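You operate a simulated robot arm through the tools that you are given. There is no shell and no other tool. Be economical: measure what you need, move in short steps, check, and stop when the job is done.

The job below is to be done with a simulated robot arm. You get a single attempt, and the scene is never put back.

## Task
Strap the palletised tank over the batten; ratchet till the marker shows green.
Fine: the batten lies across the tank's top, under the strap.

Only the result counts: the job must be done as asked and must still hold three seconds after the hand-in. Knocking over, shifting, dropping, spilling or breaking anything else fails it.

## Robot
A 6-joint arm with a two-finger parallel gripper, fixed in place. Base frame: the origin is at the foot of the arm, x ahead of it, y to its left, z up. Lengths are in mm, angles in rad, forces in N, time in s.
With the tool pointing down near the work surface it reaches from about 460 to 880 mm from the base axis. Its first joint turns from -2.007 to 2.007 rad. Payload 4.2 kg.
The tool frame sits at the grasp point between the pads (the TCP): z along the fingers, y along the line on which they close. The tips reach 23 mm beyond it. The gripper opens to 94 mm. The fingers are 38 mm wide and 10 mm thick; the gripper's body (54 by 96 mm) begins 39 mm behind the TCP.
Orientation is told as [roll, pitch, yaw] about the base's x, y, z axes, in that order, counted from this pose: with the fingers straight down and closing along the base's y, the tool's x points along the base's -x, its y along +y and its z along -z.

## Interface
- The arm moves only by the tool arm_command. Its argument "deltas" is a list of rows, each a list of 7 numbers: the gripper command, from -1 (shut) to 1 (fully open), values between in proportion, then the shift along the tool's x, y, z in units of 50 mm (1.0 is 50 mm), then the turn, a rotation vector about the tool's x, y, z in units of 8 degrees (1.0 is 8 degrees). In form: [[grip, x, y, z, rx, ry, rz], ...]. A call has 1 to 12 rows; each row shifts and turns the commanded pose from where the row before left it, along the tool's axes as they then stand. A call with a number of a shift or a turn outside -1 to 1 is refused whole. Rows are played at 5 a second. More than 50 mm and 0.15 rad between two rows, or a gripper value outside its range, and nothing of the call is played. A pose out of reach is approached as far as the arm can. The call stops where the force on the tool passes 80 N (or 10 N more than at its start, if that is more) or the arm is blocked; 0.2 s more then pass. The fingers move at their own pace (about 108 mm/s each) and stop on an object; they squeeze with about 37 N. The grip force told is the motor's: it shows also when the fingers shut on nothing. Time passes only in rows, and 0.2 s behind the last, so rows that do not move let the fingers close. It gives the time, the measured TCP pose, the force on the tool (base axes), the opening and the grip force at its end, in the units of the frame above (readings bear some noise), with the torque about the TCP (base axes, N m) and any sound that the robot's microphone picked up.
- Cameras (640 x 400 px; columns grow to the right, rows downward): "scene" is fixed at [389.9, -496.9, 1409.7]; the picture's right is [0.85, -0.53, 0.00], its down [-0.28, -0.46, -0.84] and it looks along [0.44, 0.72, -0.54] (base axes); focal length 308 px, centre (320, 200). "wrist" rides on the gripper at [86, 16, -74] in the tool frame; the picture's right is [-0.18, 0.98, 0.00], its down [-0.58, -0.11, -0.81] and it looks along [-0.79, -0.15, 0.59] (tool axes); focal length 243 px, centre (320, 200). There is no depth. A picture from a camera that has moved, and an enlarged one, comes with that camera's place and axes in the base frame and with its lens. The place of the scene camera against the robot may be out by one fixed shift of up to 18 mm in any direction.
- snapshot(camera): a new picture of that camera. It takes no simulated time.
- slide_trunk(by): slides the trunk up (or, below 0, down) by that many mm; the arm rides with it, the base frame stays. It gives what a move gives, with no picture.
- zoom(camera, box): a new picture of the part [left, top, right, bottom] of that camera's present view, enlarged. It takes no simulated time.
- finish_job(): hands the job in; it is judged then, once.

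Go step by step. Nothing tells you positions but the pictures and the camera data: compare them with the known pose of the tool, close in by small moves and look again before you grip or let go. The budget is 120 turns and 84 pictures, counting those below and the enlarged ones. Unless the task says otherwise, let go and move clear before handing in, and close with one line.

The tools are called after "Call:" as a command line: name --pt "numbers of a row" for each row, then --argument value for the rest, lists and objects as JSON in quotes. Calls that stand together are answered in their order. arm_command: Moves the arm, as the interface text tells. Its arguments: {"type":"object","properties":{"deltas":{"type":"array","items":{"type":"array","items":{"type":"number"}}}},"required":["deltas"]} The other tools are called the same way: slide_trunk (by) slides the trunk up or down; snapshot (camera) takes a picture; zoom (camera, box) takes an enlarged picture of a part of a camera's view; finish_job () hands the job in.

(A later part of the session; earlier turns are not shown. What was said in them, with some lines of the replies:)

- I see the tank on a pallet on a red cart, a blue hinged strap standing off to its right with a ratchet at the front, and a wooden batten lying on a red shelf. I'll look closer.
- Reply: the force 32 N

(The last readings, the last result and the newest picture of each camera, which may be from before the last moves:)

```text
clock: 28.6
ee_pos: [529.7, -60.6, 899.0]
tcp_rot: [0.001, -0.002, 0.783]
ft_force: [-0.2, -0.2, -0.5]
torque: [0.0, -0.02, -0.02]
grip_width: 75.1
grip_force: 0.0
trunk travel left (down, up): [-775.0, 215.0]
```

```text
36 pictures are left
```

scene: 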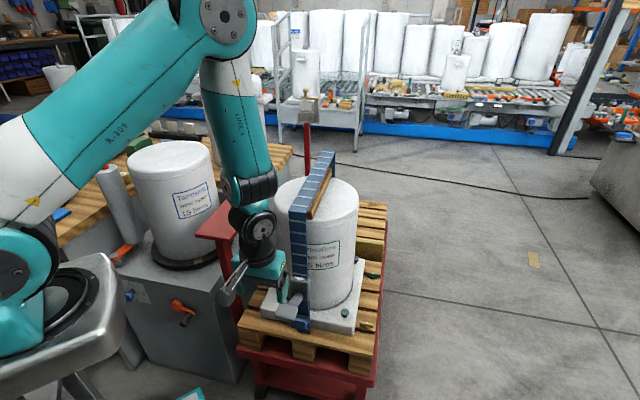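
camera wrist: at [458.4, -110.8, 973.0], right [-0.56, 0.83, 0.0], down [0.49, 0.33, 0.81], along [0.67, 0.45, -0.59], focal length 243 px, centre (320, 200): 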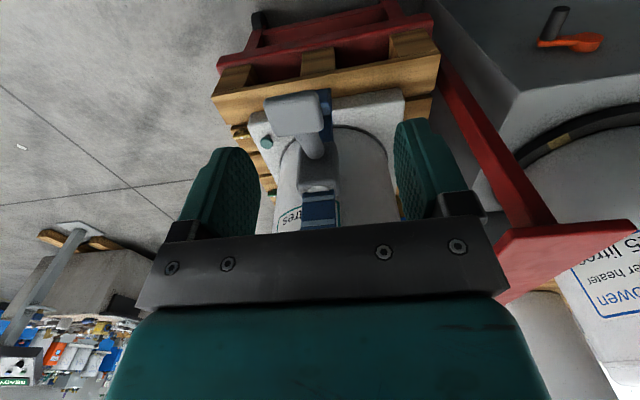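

Call:
zoom --camera "wrist" --box '[240, 80, 400, 240]'

Call:
zoom --camera "scene" --box '[260, 240, 350, 340]'

```text
2.50 times, centred on (320, 160) of wrist
camera zoom: at [458.4, -110.8, 973.0], right [-0.56, 0.83, 0.0], down [0.49, 0.33, 0.81], along [0.67, 0.45, -0.59], focal length 606 px, centre (320, 300)
```

zoom: 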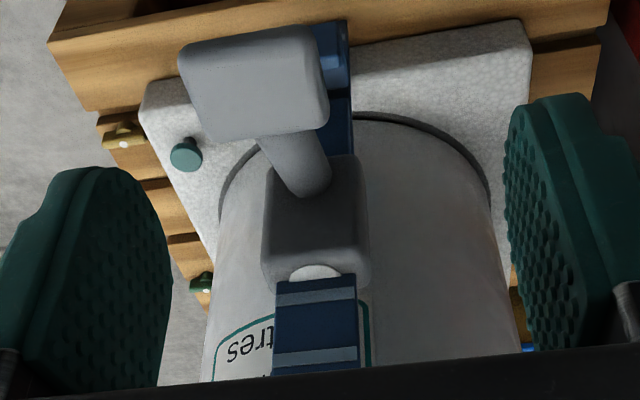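

```text
4.00 times, centred on (305, 290) of scene
camera zoom: at [389.9, -496.9, 1409.7], right [0.85, -0.53, 0.0], down [-0.28, -0.46, -0.84], along [0.44, 0.72, -0.54], focal length 1231 px, centre (380, -160)
```

zoom: 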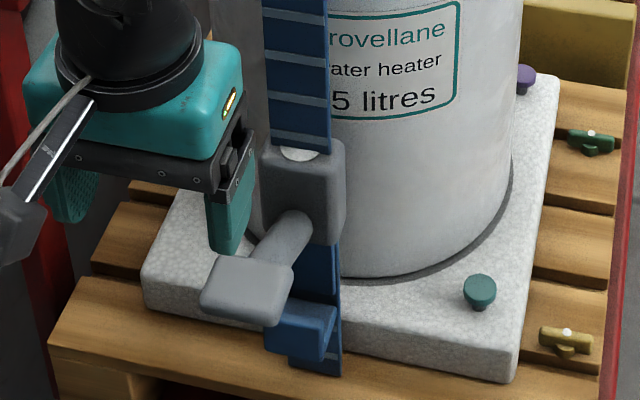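

Call:
arm_command --pt "1 -0.2 -0.56 0 0 0 0" --pt "1 -0.2 0 0.3 0 0 0"

Call:
snapshot --camera "wrist"

Call:
zoom --camera "scene" --box '[250, 230, 350, 340]'

```text
clock: 29.2
ee_pos: [564.7, -68.1, 883.2]
tcp_rot: [-0.001, 0.001, 0.783]
ft_force: [0.3, 0.2, -0.5]
torque: [0.0, 0.03, -0.02]
grip_width: 94.1
grip_force: 0.1
trunk travel left (down, up): [-775.0, 215.0]
```

```text
33 pictures are left
camera wrist: at [492.9, -117.2, 958.1], right [-0.56, 0.83, 0.0], down [0.49, 0.33, 0.81], along [0.67, 0.45, -0.59], focal length 243 px, centre (320, 200)
```

wrist: 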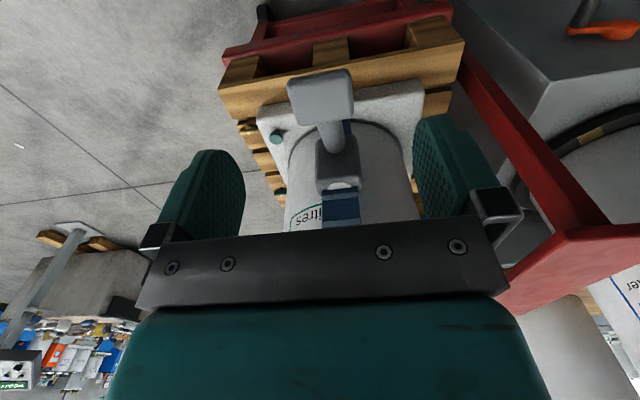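

```text
3.64 times, centred on (300, 285) of scene
camera zoom: at [389.9, -496.9, 1409.7], right [0.85, -0.53, 0.0], down [-0.28, -0.46, -0.84], along [0.44, 0.72, -0.54], focal length 1119 px, centre (393, -109)
```

zoom: 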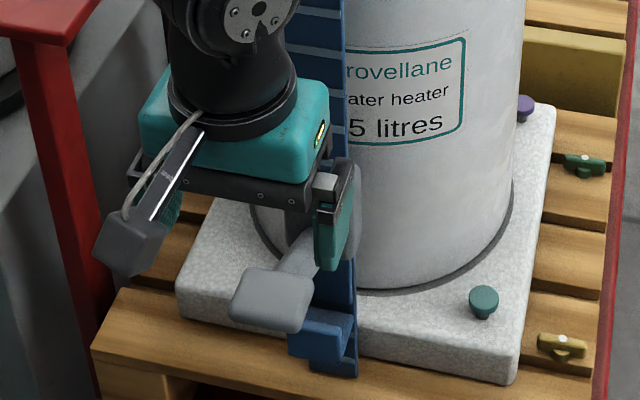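

Call:
arm_command --pt "1 -0.44 -0.1 0.4 0 0 0" --pt "1 0 0 0.7 0 0 0" --pt "1 0 0 0.7 0 0 0"

Call:
snapshot --camera "wrist"

Call:
zoom --camera "scene" --box '[250, 230, 350, 340]'

```text
clock: 30.0
ee_pos: [584.2, -56.5, 793.9]
tcp_rot: [0.001, 0.0, 0.783]
ft_force: [-0.2, 0.4, 0.5]
torque: [-0.01, -0.01, -0.01]
grip_width: 93.9
grip_force: 0.0
trunk travel left (down, up): [-775.0, 215.0]
```

```text
31 pictures are left
camera wrist: at [511.4, -105.9, 868.6], right [-0.56, 0.83, 0.0], down [0.49, 0.33, 0.81], along [0.67, 0.45, -0.59], focal length 243 px, centre (320, 200)
```

wrist: 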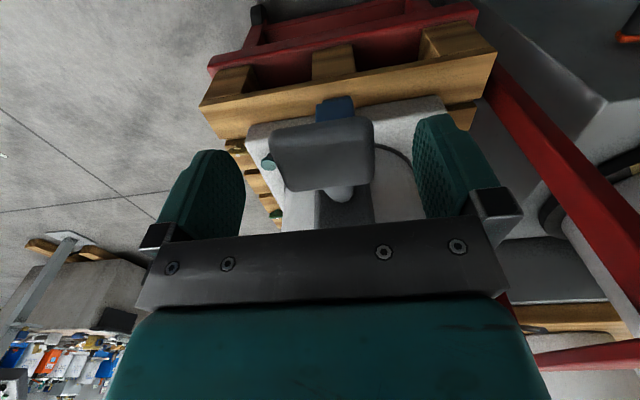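

```text
3.64 times, centred on (300, 285) of scene
camera zoom: at [389.9, -496.9, 1409.7], right [0.85, -0.53, 0.0], down [-0.28, -0.46, -0.84], along [0.44, 0.72, -0.54], focal length 1119 px, centre (393, -109)
```

zoom: 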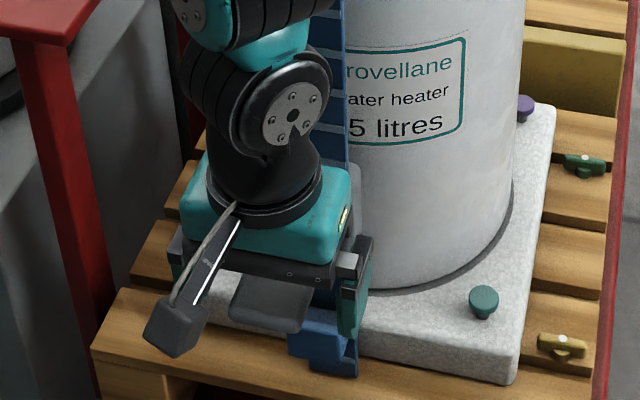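

Call:
arm_command --pt "1 0 -0.02 0.34 0 0 0" --pt "0.2 0 0 0 0 0 0" --pt "-1 0 0 0 0 0 0" --pt "-1 0 0 0 0 0 0"

Call:
snapshot --camera "wrist"

```text
clock: 31.0
ee_pos: [583.6, -56.9, 777.2]
tcp_rot: [0.0, 0.001, 0.786]
ft_force: [-0.7, 2.0, -0.4]
torque: [0.35, 0.33, 0.3]
grip_width: 49.6
grip_force: 44.8
trunk travel left (down, up): [-775.0, 215.0]
```

```text
29 pictures are left
camera wrist: at [512.4, -106.2, 851.5], right [-0.56, 0.83, 0.0], down [0.49, 0.33, 0.81], along [0.67, 0.46, -0.59], focal length 243 px, centre (320, 200)
```

wrist: 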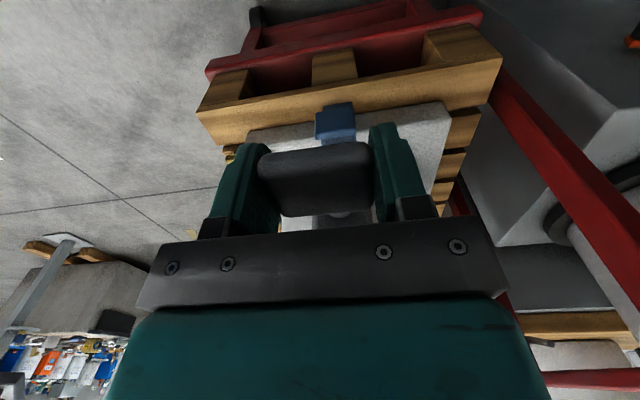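

Call:
arm_command --pt "-1 -0.09 0 -0.32 0 0 0" --pt "-1 -0.14 0 -0.31 0 0 0" --pt "-1 0 0 0 0 0 0"

```text
clock: 31.4
ee_pos: [584.2, -55.0, 778.9]
tcp_rot: [0.008, 0.01, 0.785]
ft_force: [4.3, 6.0, -36.8]
torque: [-0.06, -0.52, 0.0]
grip_width: 49.2
grip_force: 45.3
trunk travel left (down, up): [-775.0, 215.0]
stopped in row 1: the force on the tool passed its limit at 112 N (the readings are from after the stop); the commanded pose is now the measured one
```

Call:
arm_command --pt "-1 0.02 0 0.2 0 0 0" --pt "-1 0.01 0 0.2 0 0 0" --pt "-1 0 0 0 0 0 0"

```text
clock: 32.2
ee_pos: [578.8, -59.8, 761.5]
tcp_rot: [0.003, 0.012, 0.785]
ft_force: [-13.6, -13.5, 19.2]
torque: [0.7, -0.5, 0.58]
grip_width: 50.0
grip_force: 44.3
trunk travel left (down, up): [-775.0, 215.0]
```

Call:
arm_command --pt "-1 0.1 0 0.3 0 0 0" --pt "-1 0 0 0.3 0 0 0" --pt "-1 -0.02 0 0.3 0 0 0" --pt "-1 -0.06 0 0.3 0 0 0"

Call:
zoom --camera "scene" --box '[250, 200, 350, 340]'

```text
clock: 33.1
ee_pos: [578.1, -58.6, 709.7]
tcp_rot: [0.005, 0.009, 0.782]
ft_force: [-7.5, -5.6, 35.5]
torque: [0.2, 0.47, -0.1]
grip_width: 49.9
grip_force: 44.4
trunk travel left (down, up): [-775.0, 215.0]
stopped in row 4: the force on the tool passed its limit at 98 N (the readings are from after the stop); the commanded pose is now the measured one
```

```text
2.86 times, centred on (300, 270) of scene
camera zoom: at [389.9, -496.9, 1409.7], right [0.85, -0.53, 0.0], down [-0.28, -0.46, -0.84], along [0.44, 0.72, -0.54], focal length 879 px, centre (377, 0)
```

zoom: 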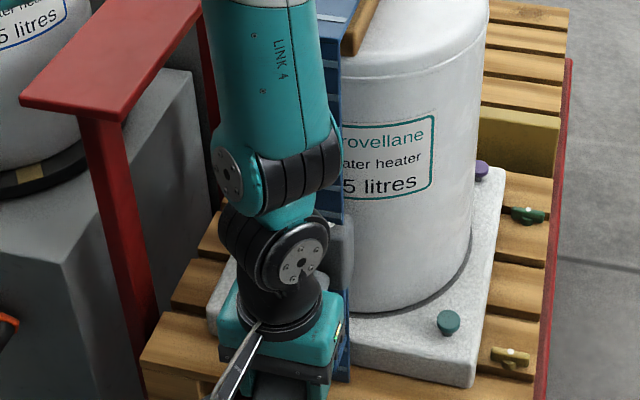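

Call:
arm_command --pt "-1 0.06 0 -0.35 0 0 0" --pt "-1 0 0 -0.35 0 0 0" --pt "-1 -0.06 0 -0.33 0 0 0" --pt "-1 -0.1 0 -0.25 0 0 0"

Call:
zoom --camera "scene" --box '[250, 130, 400, 330]'

```text
clock: 34.1
ee_pos: [582.6, -54.3, 772.6]
tcp_rot: [0.003, 0.013, 0.783]
ft_force: [-1.4, -0.2, -10.8]
torque: [-1.05, 0.82, 0.72]
grip_width: 49.8
grip_force: 45.0
trunk travel left (down, up): [-775.0, 215.0]
```

```text
2.00 times, centred on (325, 230) of scene
camera zoom: at [389.9, -496.9, 1409.7], right [0.85, -0.53, 0.0], down [-0.28, -0.46, -0.84], along [0.44, 0.72, -0.54], focal length 615 px, centre (310, 140)
```

zoom: 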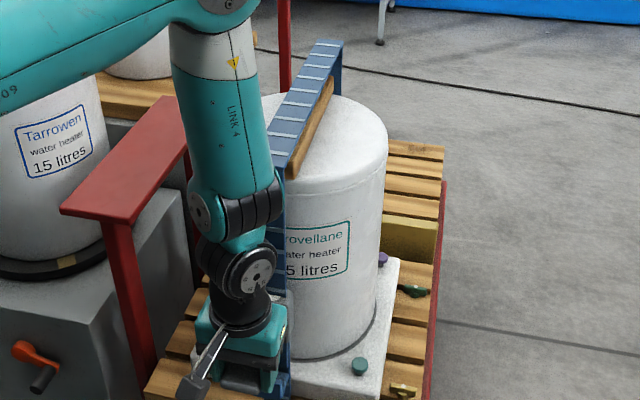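

Call:
arm_command --pt "-1 0.09 0 0.25 0 0 0" --pt "-1 0.06 0 0.33 0 0 0" --pt "-1 0 0 0.35 0 0 0" --pt "-1 -0.05 0 0.22 0 0 0" --pt "-1 0.05 0 -0.22 0 0 0" --pt "-1 0 0 -0.35 0 0 0" --pt "-1 -0.06 0 -0.33 0 0 0" --pt "-1 -0.09 0 -0.25 0 0 0"

Call:
zoom --camera "scene" --box '[250, 130, 400, 330]'

```text
clock: 35.9
ee_pos: [583.4, -54.7, 772.0]
tcp_rot: [0.004, 0.01, 0.786]
ft_force: [-3.0, -0.7, -9.1]
torque: [-0.88, 0.81, 0.73]
grip_width: 49.8
grip_force: 44.7
trunk travel left (down, up): [-775.0, 215.0]
```

```text
2.00 times, centred on (325, 230) of scene
camera zoom: at [389.9, -496.9, 1409.7], right [0.85, -0.53, 0.0], down [-0.28, -0.46, -0.84], along [0.44, 0.72, -0.54], focal length 615 px, centre (310, 140)
```

zoom: 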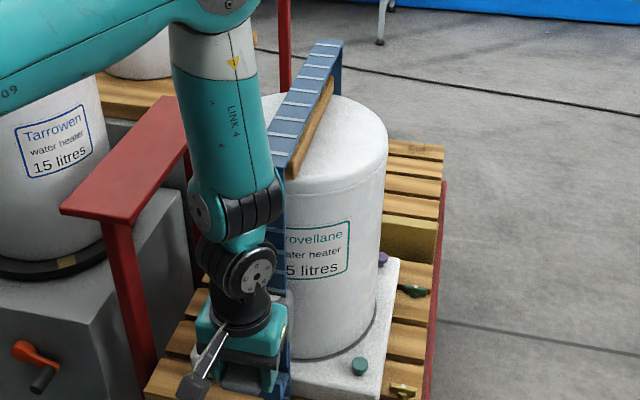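

Call:
arm_command --pt "0.2 0 0 0 0 0 0" --pt "0.8 0 0 -0.3 0 0 0" --pt "1 0 0 -0.9 0 0 0" --pt "1 0 0 -0.9 0 0 0" --pt "1 0.5 0 0 0 0 0"

Call:
zoom --camera "wrist" --box '[240, 60, 400, 240]'

Call:
zoom --camera "scene" --box '[260, 140, 350, 340]'

```text
clock: 37.1
ee_pos: [565.2, -73.0, 878.2]
tcp_rot: [0.003, 0.009, 0.784]
ft_force: [-0.3, 0.2, -0.3]
torque: [-0.03, 0.04, 0.04]
grip_width: 94.1
grip_force: 0.1
trunk travel left (down, up): [-775.0, 215.0]
```

```text
2.22 times, centred on (320, 150) of wrist
camera zoom: at [495.6, -121.9, 953.5], right [-0.56, 0.83, 0.0], down [0.5, 0.34, 0.8], along [0.66, 0.45, -0.6], focal length 539 px, centre (320, 311)
```

zoom: 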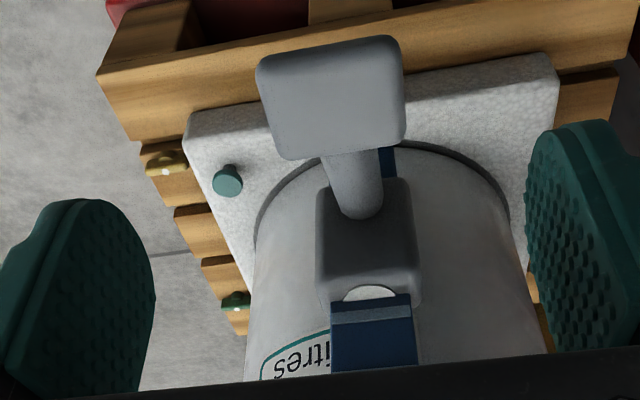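

```text
2.00 times, centred on (305, 240) of scene
camera zoom: at [389.9, -496.9, 1409.7], right [0.85, -0.53, 0.0], down [-0.28, -0.46, -0.84], along [0.44, 0.72, -0.54], focal length 615 px, centre (350, 120)
```

zoom: 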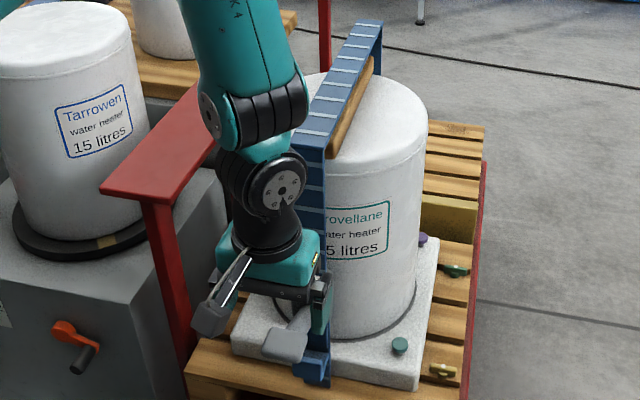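

Call:
zoom --camera "scene" --box '[275, 290, 345, 340]'

Call:
zoom --camera "scene" --box '[290, 140, 360, 220]'

```text
8.00 times, centred on (310, 315) of scene
camera zoom: at [389.9, -496.9, 1409.7], right [0.85, -0.53, 0.0], down [-0.28, -0.46, -0.84], along [0.44, 0.72, -0.54], focal length 2461 px, centre (400, -720)
```

zoom: 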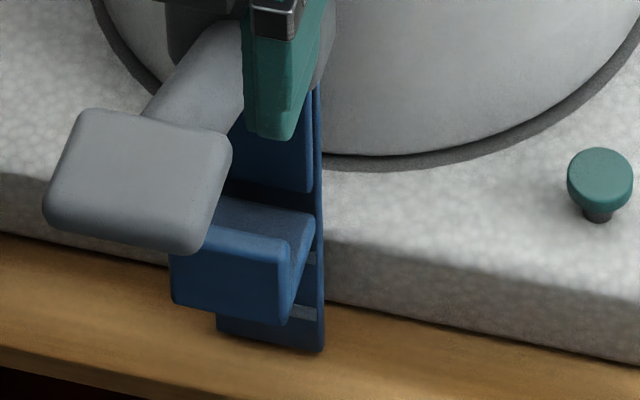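

```text
5.00 times, centred on (325, 180) of scene
camera zoom: at [389.9, -496.9, 1409.7], right [0.85, -0.53, 0.0], down [-0.28, -0.46, -0.84], along [0.44, 0.72, -0.54], focal length 1538 px, centre (295, 300)
```

zoom: 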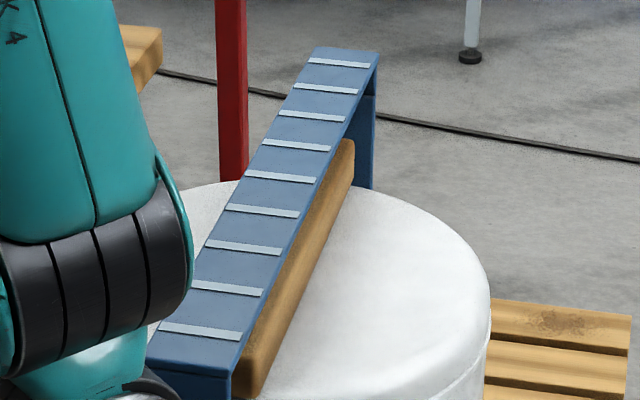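

Call:
arm_command --pt "1 -0.5 0 0 0 0 0" --pt "1 0 0 0.9 0 0 0" --pt "1 0 0 0.9 0 0 0" --pt "0.2 0 0 0.3 0 0 0" --pt "-1 0 0 0 0 0 0" --pt "-1 0 0 0 0 0 0" --pt "-1 0.09 0 0.25 0 0 0" --pt "-1 0.06 0 0.33 0 0 0" --pt "-1 0 0 0.35 0 0 0" --pt "-1 -0.05 0 0.22 0 0 0"

Call:
snapshot --camera "wrist"

```text
clock: 39.3
ee_pos: [577.0, -60.3, 714.9]
tcp_rot: [0.004, 0.012, 0.786]
ft_force: [-18.5, -13.5, 12.8]
torque: [0.86, -0.83, 0.54]
grip_width: 50.0
grip_force: 44.9
trunk travel left (down, up): [-775.0, 215.0]
```

```text
21 pictures are left
camera wrist: at [506.0, -109.4, 791.4], right [-0.56, 0.83, 0.0], down [0.5, 0.34, 0.8], along [0.66, 0.45, -0.6], focal length 243 px, centre (320, 200)
```

wrist: 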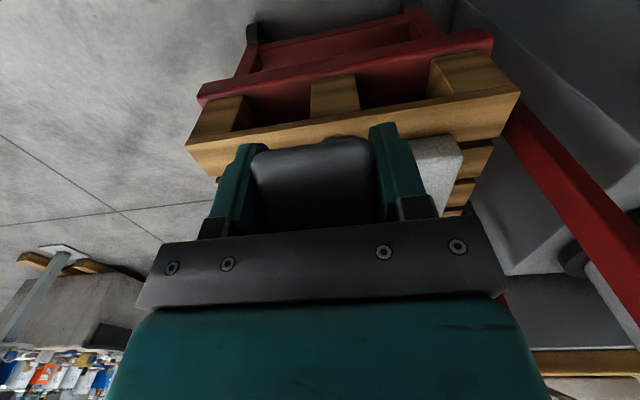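

Call:
arm_command --pt "-1 0.16 0 0 0 0 0" --pt "-1 0 0 0.2 0 0 0" --pt "-1 0 0 0.2 0 0 0"

```text
clock: 40.1
ee_pos: [576.3, -62.8, 697.3]
tcp_rot: [0.001, 0.003, 0.785]
ft_force: [13.1, 20.1, 16.0]
torque: [0.82, 0.05, -0.61]
grip_width: 49.6
grip_force: 44.9
trunk travel left (down, up): [-775.0, 215.0]
```

Call:
arm_command --pt "-1 -0.1 0 0.25 0 0 0" --pt "-1 -0.12 0 0.25 0 0 0" --pt "-1 -0.16 0 0.2 0 0 0"

```text
clock: 40.6
ee_pos: [574.7, -63.2, 684.1]
tcp_rot: [0.004, 0.02, 0.784]
ft_force: [-18.2, -11.4, 59.9]
torque: [2.25, -1.06, 0.15]
grip_width: 49.9
grip_force: 45.0
trunk travel left (down, up): [-775.0, 215.0]
stopped in row 2: the force on the tool passed its limit at 98 N (the readings are from after the stop); the commanded pose is now the measured one
```

Call:
zoom --camera "scene" --box '[250, 240, 350, 350]'

Call:
snapshot --camera "wrist"

```text
3.64 times, centred on (300, 295) of scene
camera zoom: at [389.9, -496.9, 1409.7], right [0.85, -0.53, 0.0], down [-0.28, -0.46, -0.84], along [0.44, 0.72, -0.54], focal length 1119 px, centre (393, -146)
```

zoom: 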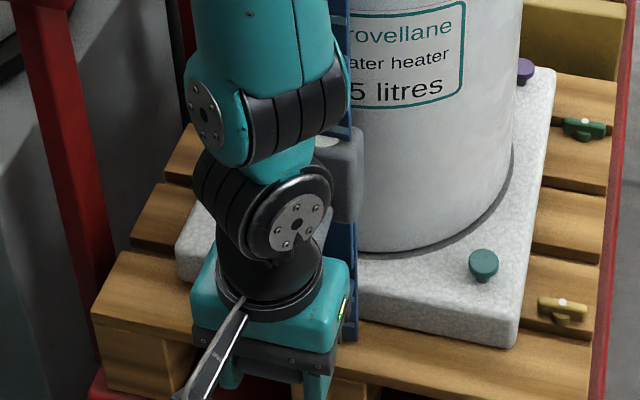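

```text
19 pictures are left
camera wrist: at [504.3, -111.9, 760.6], right [-0.56, 0.83, 0.0], down [0.5, 0.34, 0.79], along [0.66, 0.45, -0.61], focal length 243 px, centre (320, 200)
```

wrist: 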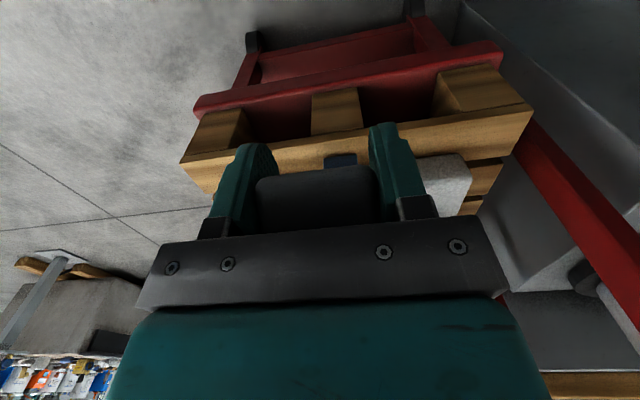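

Call:
arm_command --pt "0 0 0 -0.1 0 0 0" --pt "1 0 0 -0.3 0 0 0" --pt "1 0 0 -0.9 0 0 0" --pt "1 0 0 -0.9 0 0 0" --pt "1 0 0 -0.9 0 0 0" --pt "1 0.1 0 -0.9 0 0 0"

Call:
zoom --camera "wrist" --box '[240, 60, 400, 240]'

Call:
zoom --camera "scene" --box '[250, 240, 350, 350]'

```text
clock: 42.0
ee_pos: [576.6, -63.9, 880.9]
tcp_rot: [0.006, 0.021, 0.786]
ft_force: [-0.9, -0.5, -0.7]
torque: [-0.02, 0.0, 0.01]
grip_width: 94.0
grip_force: 0.1
trunk travel left (down, up): [-775.0, 215.0]
```

```text
2.22 times, centred on (320, 150) of wrist
camera zoom: at [505.8, -112.1, 957.3], right [-0.57, 0.82, 0.0], down [0.5, 0.34, 0.79], along [0.65, 0.45, -0.61], focal length 539 px, centre (320, 311)
```

zoom: 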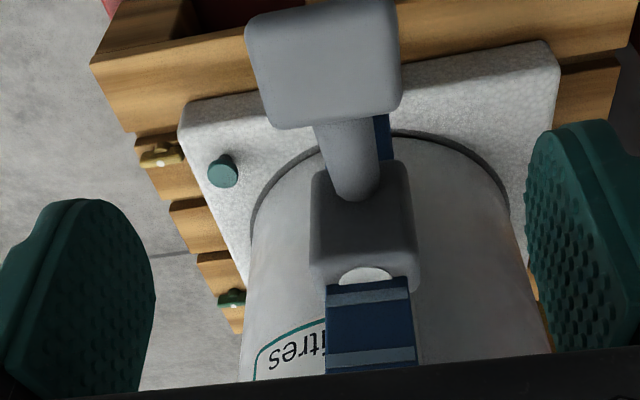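

```text
3.64 times, centred on (300, 295) of scene
camera zoom: at [389.9, -496.9, 1409.7], right [0.85, -0.53, 0.0], down [-0.28, -0.46, -0.84], along [0.44, 0.72, -0.54], focal length 1119 px, centre (393, -146)
```

zoom: 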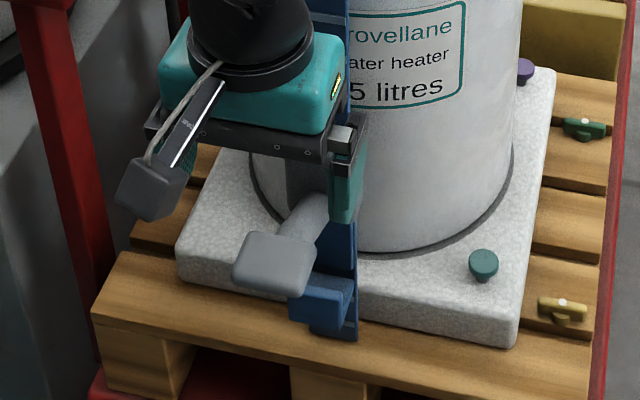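

Call:
arm_command --pt "-1 -0.15 0 0 0 0 0" --pt "-1 0 0 0.7 0 0 0" --pt "-1 0 0 0.5 0 0 0" --pt "-1 0 0 0.2 0 0 0" --pt "-1 0 0 0.2 0 0 0"

```text
clock: 43.2
ee_pos: [579.4, -60.2, 800.7]
tcp_rot: [0.003, 0.017, 0.785]
ft_force: [-1.1, -1.8, 4.0]
torque: [-0.02, -0.02, 0.0]
grip_width: 0.2
grip_force: 37.2
trunk travel left (down, up): [-775.0, 215.0]
```

Call:
arm_command --pt "-1 0 0 0.2 0 0 0" --pt "-1 0 0 0.2 0 0 0"

Call:
arm_command --pt "-1 0 0 0.2 0 0 0" --pt "-1 0 0 0.2 0 0 0"

Call:
arm_command --pt "-1 0 0 0.2 0 0 0" --pt "-1 0 0 0.2 0 0 0"

```text
clock: 43.9
ee_pos: [579.4, -58.3, 781.5]
tcp_rot: [0.003, 0.017, 0.788]
ft_force: [-2.9, -1.1, 4.5]
torque: [-0.03, 0.02, 0.02]
grip_width: 0.0
grip_force: 36.7
trunk travel left (down, up): [-775.0, 215.0]
```

```text
clock: 44.5
ee_pos: [580.2, -60.0, 760.6]
tcp_rot: [0.004, 0.016, 0.787]
ft_force: [-2.8, -2.8, 4.7]
torque: [-0.08, 0.12, 0.02]
grip_width: 0.0
grip_force: 37.0
trunk travel left (down, up): [-775.0, 215.0]
```

```text
clock: 45.0
ee_pos: [579.9, -59.8, 746.2]
tcp_rot: [-0.003, 0.014, 0.785]
ft_force: [-8.2, -5.2, 78.9]
torque: [0.21, 0.15, 0.22]
grip_width: 0.3
grip_force: 37.2
trunk travel left (down, up): [-775.0, 215.0]
```

Call:
arm_command --pt "-1 0 0 -0.6 0 0 0" --pt "-1 0 0 -0.6 0 0 0" --pt "-1 0 0 0.6 0 0 0" --pt "-1 0 0 0.57 0 0 0" --pt "-1 0 0 -0.57 0 0 0" --pt "-1 0 0 -0.6 0 0 0" --pt "-1 0 0 0.6 0 0 0" --pt "-1 0 0 0.57 0 0 0" --pt "-1 0 0 -0.57 0 0 0" --pt "-1 0 0 -0.6 0 0 0"

Call:
zoom --camera "scene" --box '[250, 140, 350, 350]'

Call:
snapshot --camera "wrist"

```text
clock: 47.2
ee_pos: [581.2, -58.2, 800.6]
tcp_rot: [0.003, 0.018, 0.788]
ft_force: [0.9, 1.0, 1.2]
torque: [0.02, -0.03, 0.03]
grip_width: 0.2
grip_force: 37.1
trunk travel left (down, up): [-775.0, 215.0]
```

```text
1.90 times, centred on (300, 245) of scene
camera zoom: at [389.9, -496.9, 1409.7], right [0.85, -0.53, 0.0], down [-0.28, -0.46, -0.84], along [0.44, 0.72, -0.54], focal length 586 px, centre (358, 114)
```

zoom: 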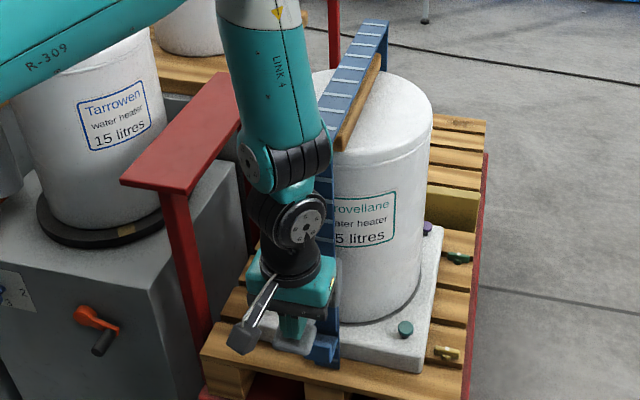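

```text
15 pictures are left
camera wrist: at [510.5, -107.6, 876.6], right [-0.57, 0.82, 0.0], down [0.5, 0.34, 0.79], along [0.66, 0.45, -0.61], focal length 243 px, centre (320, 200)
```

wrist: 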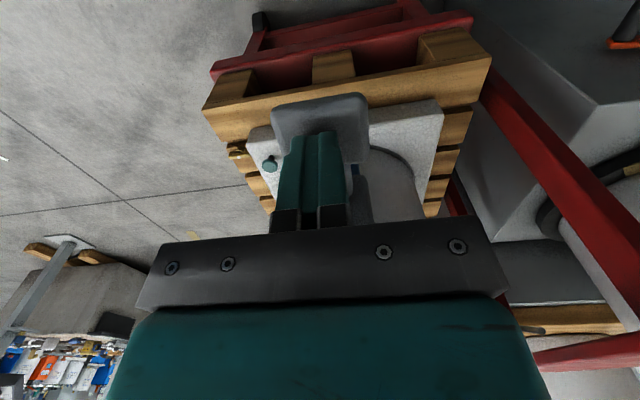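

Call:
arm_command --pt "-1 0 0 -0.6 0 0 0" --pt "-1 0.7 0.65 0 0 0 0" --pt "-1 0.7 0.65 0 0 0 0" --pt "-1 0 0.1 0.8 0 0 0" --pt "-1 0 0.1 0.8 0 0 0" --pt "-1 0 0.1 0.7 0 0 0"

Call:
snapshot --camera "wrist"

```text
clock: 48.6
ee_pos: [472.8, -53.1, 716.6]
tcp_rot: [0.005, 0.02, 0.787]
ft_force: [-0.9, -0.4, 0.1]
torque: [0.02, -0.01, 0.04]
grip_width: 0.0
grip_force: 37.2
trunk travel left (down, up): [-775.0, 215.0]
```

```text
14 pictures are left
camera wrist: at [402.4, -102.3, 793.1], right [-0.57, 0.82, 0.0], down [0.5, 0.34, 0.79], along [0.66, 0.45, -0.61], focal length 243 px, centre (320, 200)
```

wrist: 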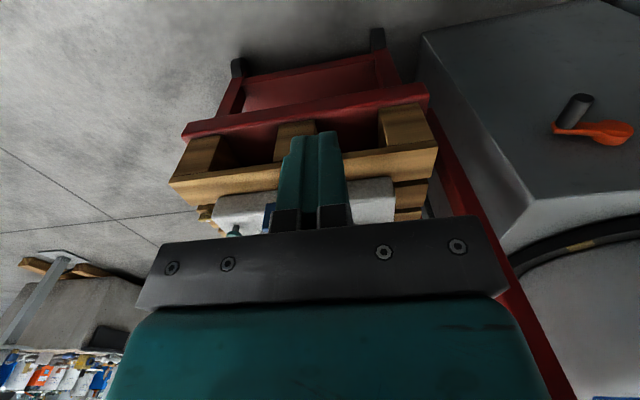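

Call:
arm_command --pt "1 0 0 -0.8 0 0 0" --pt "1 0 0 -0.8 0 0 0" --pt "1 -0.4 0.4 -0.5 0 0 0"

Call:
zoom --camera "wrist" --box '[200, 80, 360, 220]'

```text
clock: 49.5
ee_pos: [474.3, -24.4, 822.3]
tcp_rot: [0.005, 0.019, 0.786]
ft_force: [-0.7, 0.1, -0.7]
torque: [0.02, -0.01, 0.02]
grip_width: 94.2
grip_force: 0.1
trunk travel left (down, up): [-775.0, 215.0]
```

```text
2.86 times, centred on (280, 150) of wrist
camera zoom: at [404.3, -72.4, 898.2], right [-0.56, 0.83, 0.0], down [0.5, 0.34, 0.79], along [0.66, 0.45, -0.61], focal length 693 px, centre (434, 343)
```

zoom: 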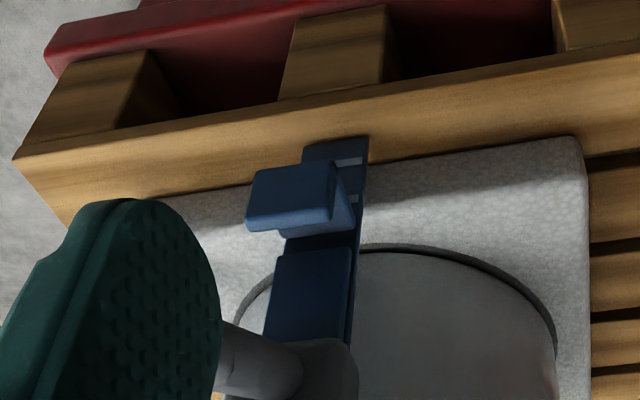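

Call:
zoom --camera "scene" --box '[290, 140, 360, 220]'

```text
5.00 times, centred on (325, 180) of scene
camera zoom: at [389.9, -496.9, 1409.7], right [0.85, -0.53, 0.0], down [-0.28, -0.46, -0.84], along [0.44, 0.72, -0.54], focal length 1538 px, centre (295, 300)
```

zoom: 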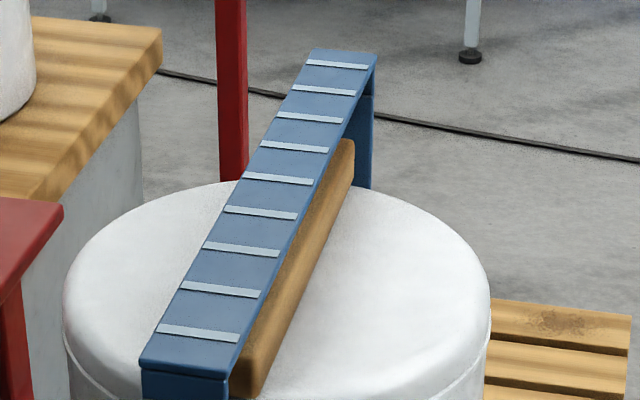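

Call:
zoom --camera "scene" --box '[275, 255, 335, 335]'

```text
5.00 times, centred on (305, 295) of scene
camera zoom: at [389.9, -496.9, 1409.7], right [0.85, -0.53, 0.0], down [-0.28, -0.46, -0.84], along [0.44, 0.72, -0.54], focal length 1538 px, centre (395, -275)
```

zoom: 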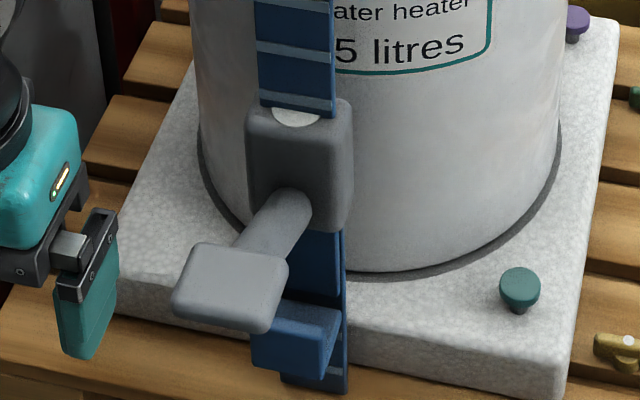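

Call:
arm_command --pt "1 0 0 0 0 -0.95 0" --pt "1 0 0 0 0 -0.95 0" --pt "1 0 0 0 0 -0.95 0" --pt "1 0 0 0 0 -0.95 0" --pt "1 0 0 0 0 -0.95 0" --pt "1 0 0 0 0 -0.95 0" --pt "1 0 0 0 0 -0.95 0" --pt "1 0 0 0 0 -0.95 0"

```text
clock: 51.2
ee_pos: [475.7, -22.5, 822.5]
tcp_rot: [0.006, -1.046, 0.781]
ft_force: [0.0, 0.1, 0.2]
torque: [-0.03, -0.01, -0.01]
grip_width: 93.9
grip_force: 0.1
trunk travel left (down, up): [-775.0, 215.0]
```

Call:
arm_command --pt "1 0.69 0 0.55 0 0 0" --pt "1 0.69 0 0.55 0 0 0" --pt "1 0.69 0 0.55 0 0 0" --pt "1 0 -0.95 0 0 0 0" --pt "1 0 -0.95 0 0 0 0"

Call:
snapshot --camera "wrist"

```text
clock: 52.5
ee_pos: [552.8, -77.4, 690.4]
tcp_rot: [0.008, -1.041, 0.779]
ft_force: [0.6, 0.5, 0.0]
torque: [0.0, -0.01, 0.02]
grip_width: 94.0
grip_force: 0.1
trunk travel left (down, up): [-775.0, 215.0]
```

```text
10 pictures are left
camera wrist: at [467.1, -142.5, 653.3], right [-0.63, 0.76, 0.16], down [-0.2, -0.37, 0.91], along [0.75, 0.54, 0.39], focal length 243 px, centre (320, 200)
```

wrist: 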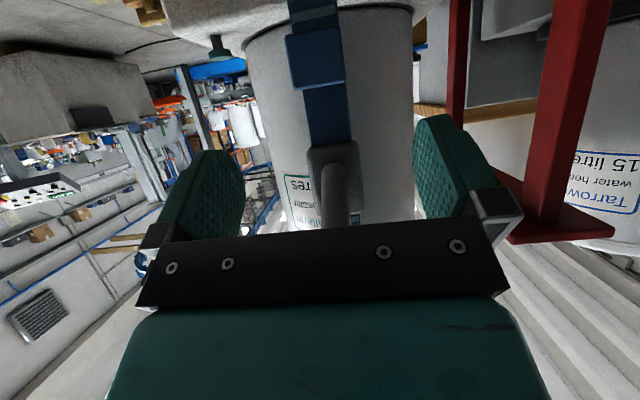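

Call:
zoom --camera "wrist" --box '[250, 0, 390, 110]'

```text
3.64 times, centred on (320, 55) of wrist
camera zoom: at [467.1, -142.5, 653.3], right [-0.63, 0.76, 0.16], down [-0.2, -0.37, 0.91], along [0.75, 0.54, 0.39], focal length 882 px, centre (320, 727)
```

zoom: 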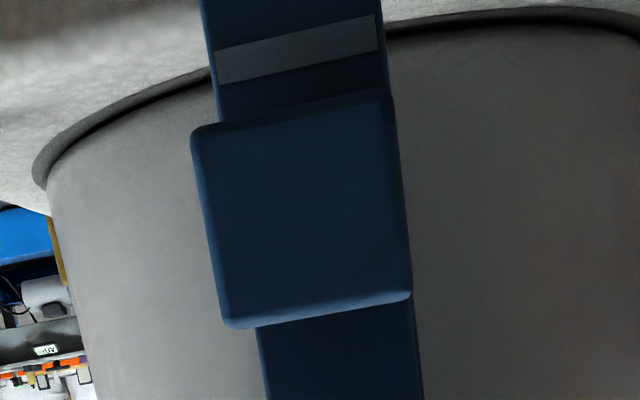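

Call:
arm_command --pt "1 0 -0.06 0.8 0 0 0" --pt "1 0 0 0.8 0 0 0" --pt "1 0 0 0.75 0 0 0" --pt "0.2 0 0 0 0 0 0" --pt "-1 0 0 0 0 0 0" --pt "-1 0 0 0 0 0 0"

```text
clock: 53.9
ee_pos: [628.1, -7.2, 632.2]
tcp_rot: [0.005, -1.044, 0.78]
ft_force: [3.9, -0.2, -1.4]
torque: [-0.43, -0.24, -0.56]
grip_width: 44.0
grip_force: 44.4
trunk travel left (down, up): [-775.0, 215.0]
```

Call:
arm_command --pt "-1 0.087 0 0.05 0 0 0" --pt "-1 0.087 0 0.05 0 0 0"

```text
clock: 54.5
ee_pos: [629.1, -8.0, 622.2]
tcp_rot: [0.002, -1.044, 0.783]
ft_force: [4.6, -4.5, 0.3]
torque: [-0.25, -0.51, 0.16]
grip_width: 44.1
grip_force: 44.8
trunk travel left (down, up): [-775.0, 215.0]
```

Call:
arm_command --pt "-1 0.087 0 0.05 0 0 0" --pt "-1 0.087 0 0.05 0 0 0" --pt "-1 0.087 0 0.05 0 0 0" --pt "-1 0.087 0 0.05 0 0 0"

Call:
zoom --camera "scene" --box '[270, 140, 350, 340]'

```text
clock: 55.5
ee_pos: [628.4, -6.7, 605.6]
tcp_rot: [0.008, -1.049, 0.778]
ft_force: [-5.5, -10.8, 32.6]
torque: [-0.78, -1.45, 0.03]
grip_width: 44.4
grip_force: 44.9
trunk travel left (down, up): [-775.0, 215.0]
```

```text
2.00 times, centred on (310, 240) of scene
camera zoom: at [389.9, -496.9, 1409.7], right [0.85, -0.53, 0.0], down [-0.28, -0.46, -0.84], along [0.44, 0.72, -0.54], focal length 615 px, centre (340, 120)
```

zoom: 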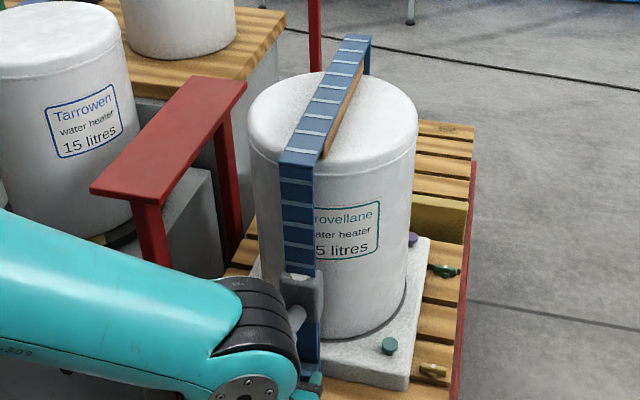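

Call:
arm_command --pt "-1 0.06 0 0.035 0 0 0" --pt "-1 0 0 0 0 0 0"

```text
clock: 56.0
ee_pos: [628.3, -6.7, 600.1]
tcp_rot: [0.006, -1.049, 0.78]
ft_force: [6.5, -7.8, 36.2]
torque: [-0.5, -0.91, -0.03]
grip_width: 44.0
grip_force: 44.9
trunk travel left (down, up): [-775.0, 215.0]
```

Call:
zoom --camera "scene" --box '[290, 140, 360, 220]'

```text
5.00 times, centred on (325, 180) of scene
camera zoom: at [389.9, -496.9, 1409.7], right [0.85, -0.53, 0.0], down [-0.28, -0.46, -0.84], along [0.44, 0.72, -0.54], focal length 1538 px, centre (295, 300)
```

zoom: 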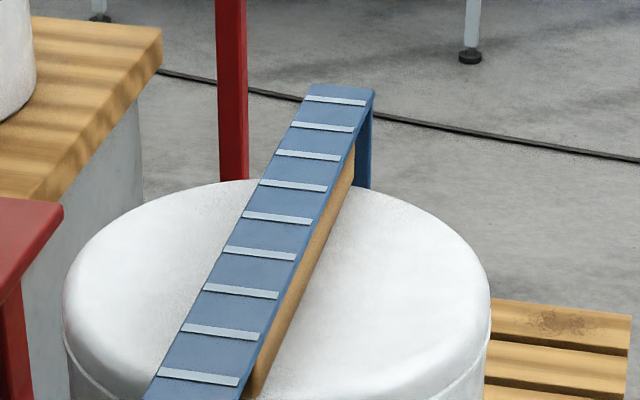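

Call:
arm_command --pt "0.2 0 0 0 0 0 0" --pt "1 0 0 0 0 0 0" --pt "1 0 0 -0.8 0 0 0" --pt "1 0 0 -0.8 0 0 0" --pt "1 0 0 -0.8 0 0 0" --pt "1 0 0.95 0 0 0 0" --pt "1 0 0.95 0 0 0 0" --pt "1 -0.75 0 -0.55 0 0 0" --pt "1 -0.75 0 -0.55 0 0 0" --pt "1 -0.75 0 -0.55 0 0 0" --pt "1 -0.75 0 -0.4 0 0 0"

Call:
arm_command --pt "-1 0 0 0 0 0.95 0" --pt "-1 0 0 0 0 0.95 0" --pt "-1 0 0 0 0 0.95 0" --pt "-1 0 0 0 0 0.95 0" --pt "-1 0 0 0 0 0.95 0" --pt "-1 0 0 0 0 0.95 0" --pt "-1 0 0 0 0 0.95 0" --pt "-1 0 0 0 0 0.83 0"

```text
clock: 58.5
ee_pos: [479.6, -23.7, 838.4]
tcp_rot: [0.005, -1.042, 0.779]
ft_force: [-0.4, 0.8, 0.0]
torque: [-0.02, -0.01, -0.02]
grip_width: 93.8
grip_force: 0.1
trunk travel left (down, up): [-775.0, 215.0]
```

```text
clock: 60.2
ee_pos: [482.7, -22.9, 838.6]
tcp_rot: [0.004, 0.003, 0.786]
ft_force: [-1.0, 0.0, -0.2]
torque: [-0.03, -0.01, 0.01]
grip_width: 0.0
grip_force: 37.3
out of reach, approached as far as the arm can: row 3
trunk travel left (down, up): [-775.0, 215.0]
```

Call:
arm_command --pt "-1 -0.3 -0.623 0 0 0 0" --pt "-1 -0.3 -0.623 0 0 0 0" --pt "-1 -0.3 -0.623 0 0 0 0" --pt "-1 0 0 0.7 0 0 0" --pt "-1 0 0 0.4 0 0 0"

Call:
arm_command --pt "-1 0 0 0.3 0 0 0" --pt "-1 0 0 0.3 0 0 0" --pt "-1 0 0 0.12 0 0 0"

```text
clock: 61.5
ee_pos: [579.6, -58.1, 781.5]
tcp_rot: [0.003, 0.002, 0.785]
ft_force: [-3.6, -3.9, 5.7]
torque: [-0.08, 0.01, -0.02]
grip_width: 0.0
grip_force: 36.7
trunk travel left (down, up): [-775.0, 215.0]
```

```text
clock: 62.2
ee_pos: [579.5, -57.1, 746.2]
tcp_rot: [0.003, 0.0, 0.786]
ft_force: [-3.8, -4.1, 17.3]
torque: [-0.07, 0.09, 0.0]
grip_width: 0.3
grip_force: 37.2
trunk travel left (down, up): [-775.0, 215.0]
```

Call:
arm_command --pt "-1 0 0 0.04 0 0 0" --pt "-1 0 0 -0.6 0 0 0" --pt "-1 0 0 -0.6 0 0 0" --pt "-1 0 0 0 0 0 0"

Call:
arm_command --pt "-1 0 0 0.6 0 0 0" --pt "-1 0 0 0.4 0 0 0"

```text
clock: 63.2
ee_pos: [577.8, -57.3, 804.7]
tcp_rot: [0.007, 0.001, 0.786]
ft_force: [0.5, 0.5, 3.1]
torque: [0.06, -0.03, 0.0]
grip_width: 0.2
grip_force: 37.1
trunk travel left (down, up): [-775.0, 215.0]
```

```text
clock: 63.9
ee_pos: [579.2, -56.7, 753.4]
tcp_rot: [0.004, 0.002, 0.785]
ft_force: [-3.3, -4.2, 5.6]
torque: [-0.13, 0.07, -0.05]
grip_width: 0.0
grip_force: 37.2
trunk travel left (down, up): [-775.0, 215.0]
```

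Call:
arm_command --pt "-1 0 0 0.18 0 0 0" --pt "-1 0 0 -0.6 0 0 0" --pt "-1 0 0 -0.7 0 0 0" --pt "1 0 0 -0.9 0 0 0" --pt "1 0.3 0 -0.5 0 0 0"

Call:
zoom --camera "wrist" --box '[240, 60, 400, 240]'

```text
clock: 65.0
ee_pos: [568.3, -67.6, 879.4]
tcp_rot: [0.004, 0.003, 0.786]
ft_force: [0.6, 0.4, -0.3]
torque: [0.01, 0.0, -0.01]
grip_width: 94.0
grip_force: 0.0
trunk travel left (down, up): [-775.0, 215.0]
```

```text
2.22 times, centred on (320, 150) of wrist
camera zoom: at [497.7, -117.0, 954.9], right [-0.57, 0.82, 0.0], down [0.49, 0.33, 0.8], along [0.66, 0.46, -0.59], focal length 539 px, centre (320, 311)
```

zoom: 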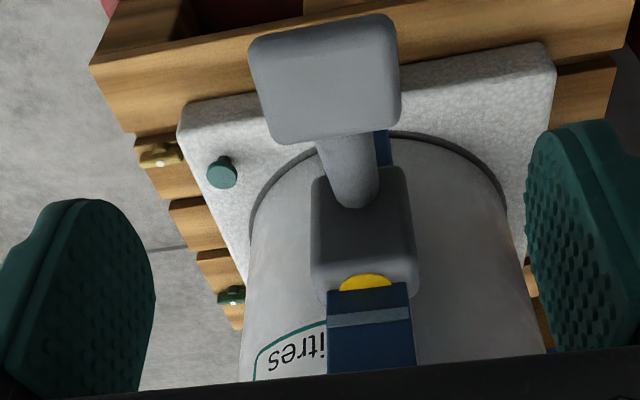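

Call:
arm_command --pt "-1 -0.3 0 0.5 0 0 0" --pt "-1 0 0 0.7 0 0 0" --pt "-1 0 0 0.5 0 0 0" --pt "-1 0 0 0.5 0 0 0" --pt "-1 0 0 0.48 0 0 0"

Call:
arm_command --pt "-1 0 0 -0.6 0 0 0" --pt "-1 0 0 -0.7 0 0 0" --pt "1 0 0 -0.9 0 0 0" --pt "1 0.3 0 -0.5 0 0 0"

Call:
zoom --camera "wrist" --box '[240, 60, 400, 240]'

```text
clock: 66.2
ee_pos: [579.1, -57.6, 747.4]
tcp_rot: [0.005, 0.002, 0.786]
ft_force: [-3.5, -4.2, 10.9]
torque: [-0.07, 0.04, -0.03]
grip_width: 0.0
grip_force: 36.9
trunk travel left (down, up): [-775.0, 215.0]
```

```text
clock: 67.2
ee_pos: [569.0, -68.2, 881.5]
tcp_rot: [0.004, 0.001, 0.785]
ft_force: [0.1, 0.2, -0.9]
torque: [-0.03, 0.02, 0.02]
grip_width: 93.8
grip_force: 0.0
trunk travel left (down, up): [-775.0, 215.0]
```

```text
2.22 times, centred on (320, 150) of wrist
camera zoom: at [498.1, -117.1, 956.8], right [-0.57, 0.82, 0.0], down [0.49, 0.33, 0.8], along [0.66, 0.46, -0.59], focal length 539 px, centre (320, 311)
```

zoom: 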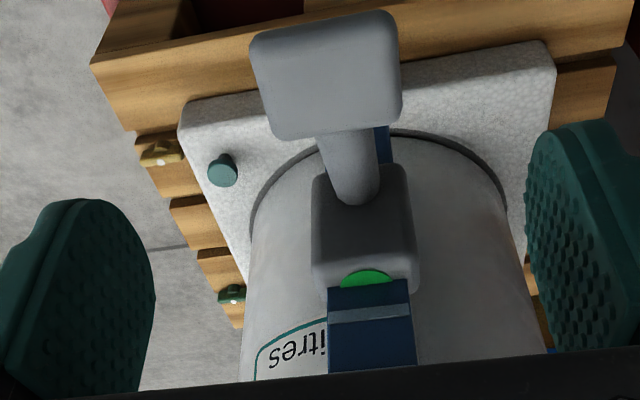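

The marker is green. I'll move the arm clear and check the final state.

Call:
arm_command --pt "1 0.5 0 -0.7 0 0 0" --pt "1 0.5 0 -0.7 0 0 0" --pt "1 0.3 0 -0.9 0 0 0" --pt "1 0 0 -0.9 0 0 0" --pt "1 0 0 0 0 0 0"

Call:
zoom --camera "scene" --box '[220, 140, 400, 340]'

Call:
zoom --camera "scene" --box '[290, 140, 360, 220]'

```text
clock: 68.5
ee_pos: [521.9, -113.5, 1043.7]
tcp_rot: [0.006, 0.002, 0.787]
ft_force: [0.0, -0.5, -0.4]
torque: [0.03, 0.01, 0.05]
grip_width: 94.0
grip_force: 0.0
trunk travel left (down, up): [-775.0, 215.0]
```

```text
2.00 times, centred on (310, 240) of scene
camera zoom: at [389.9, -496.9, 1409.7], right [0.85, -0.53, 0.0], down [-0.28, -0.46, -0.84], along [0.44, 0.72, -0.54], focal length 615 px, centre (340, 120)
```

zoom: 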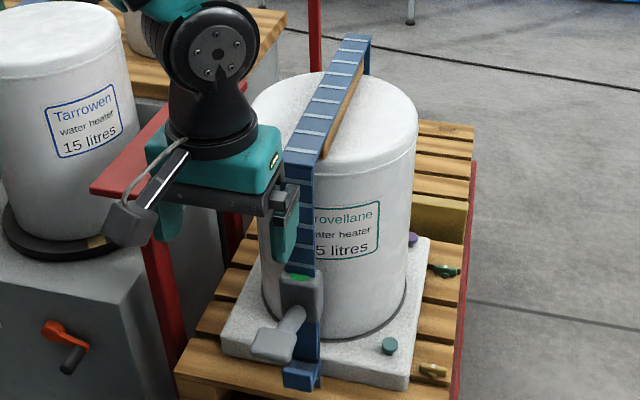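

```text
5.00 times, centred on (325, 180) of scene
camera zoom: at [389.9, -496.9, 1409.7], right [0.85, -0.53, 0.0], down [-0.28, -0.46, -0.84], along [0.44, 0.72, -0.54], focal length 1538 px, centre (295, 300)
```

zoom: 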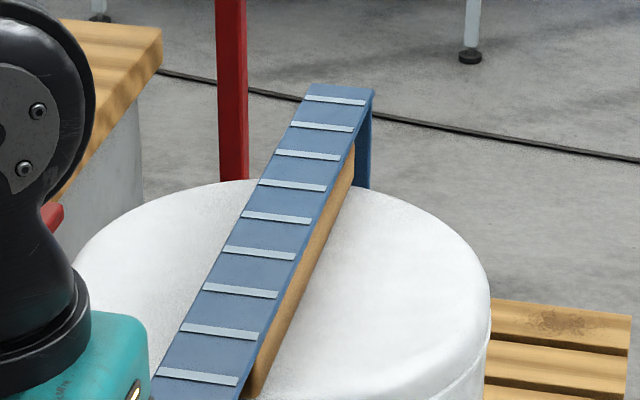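

The strap sits down on the batten across the tank top, the marker is green, and the arm is clear, so I'm handing in.

Call:
finish_job

```text
The job is handed in.
```

The palletised tank is strapped with the batten lying across its top under the strap, and I ratcheted it until the marker showed green.
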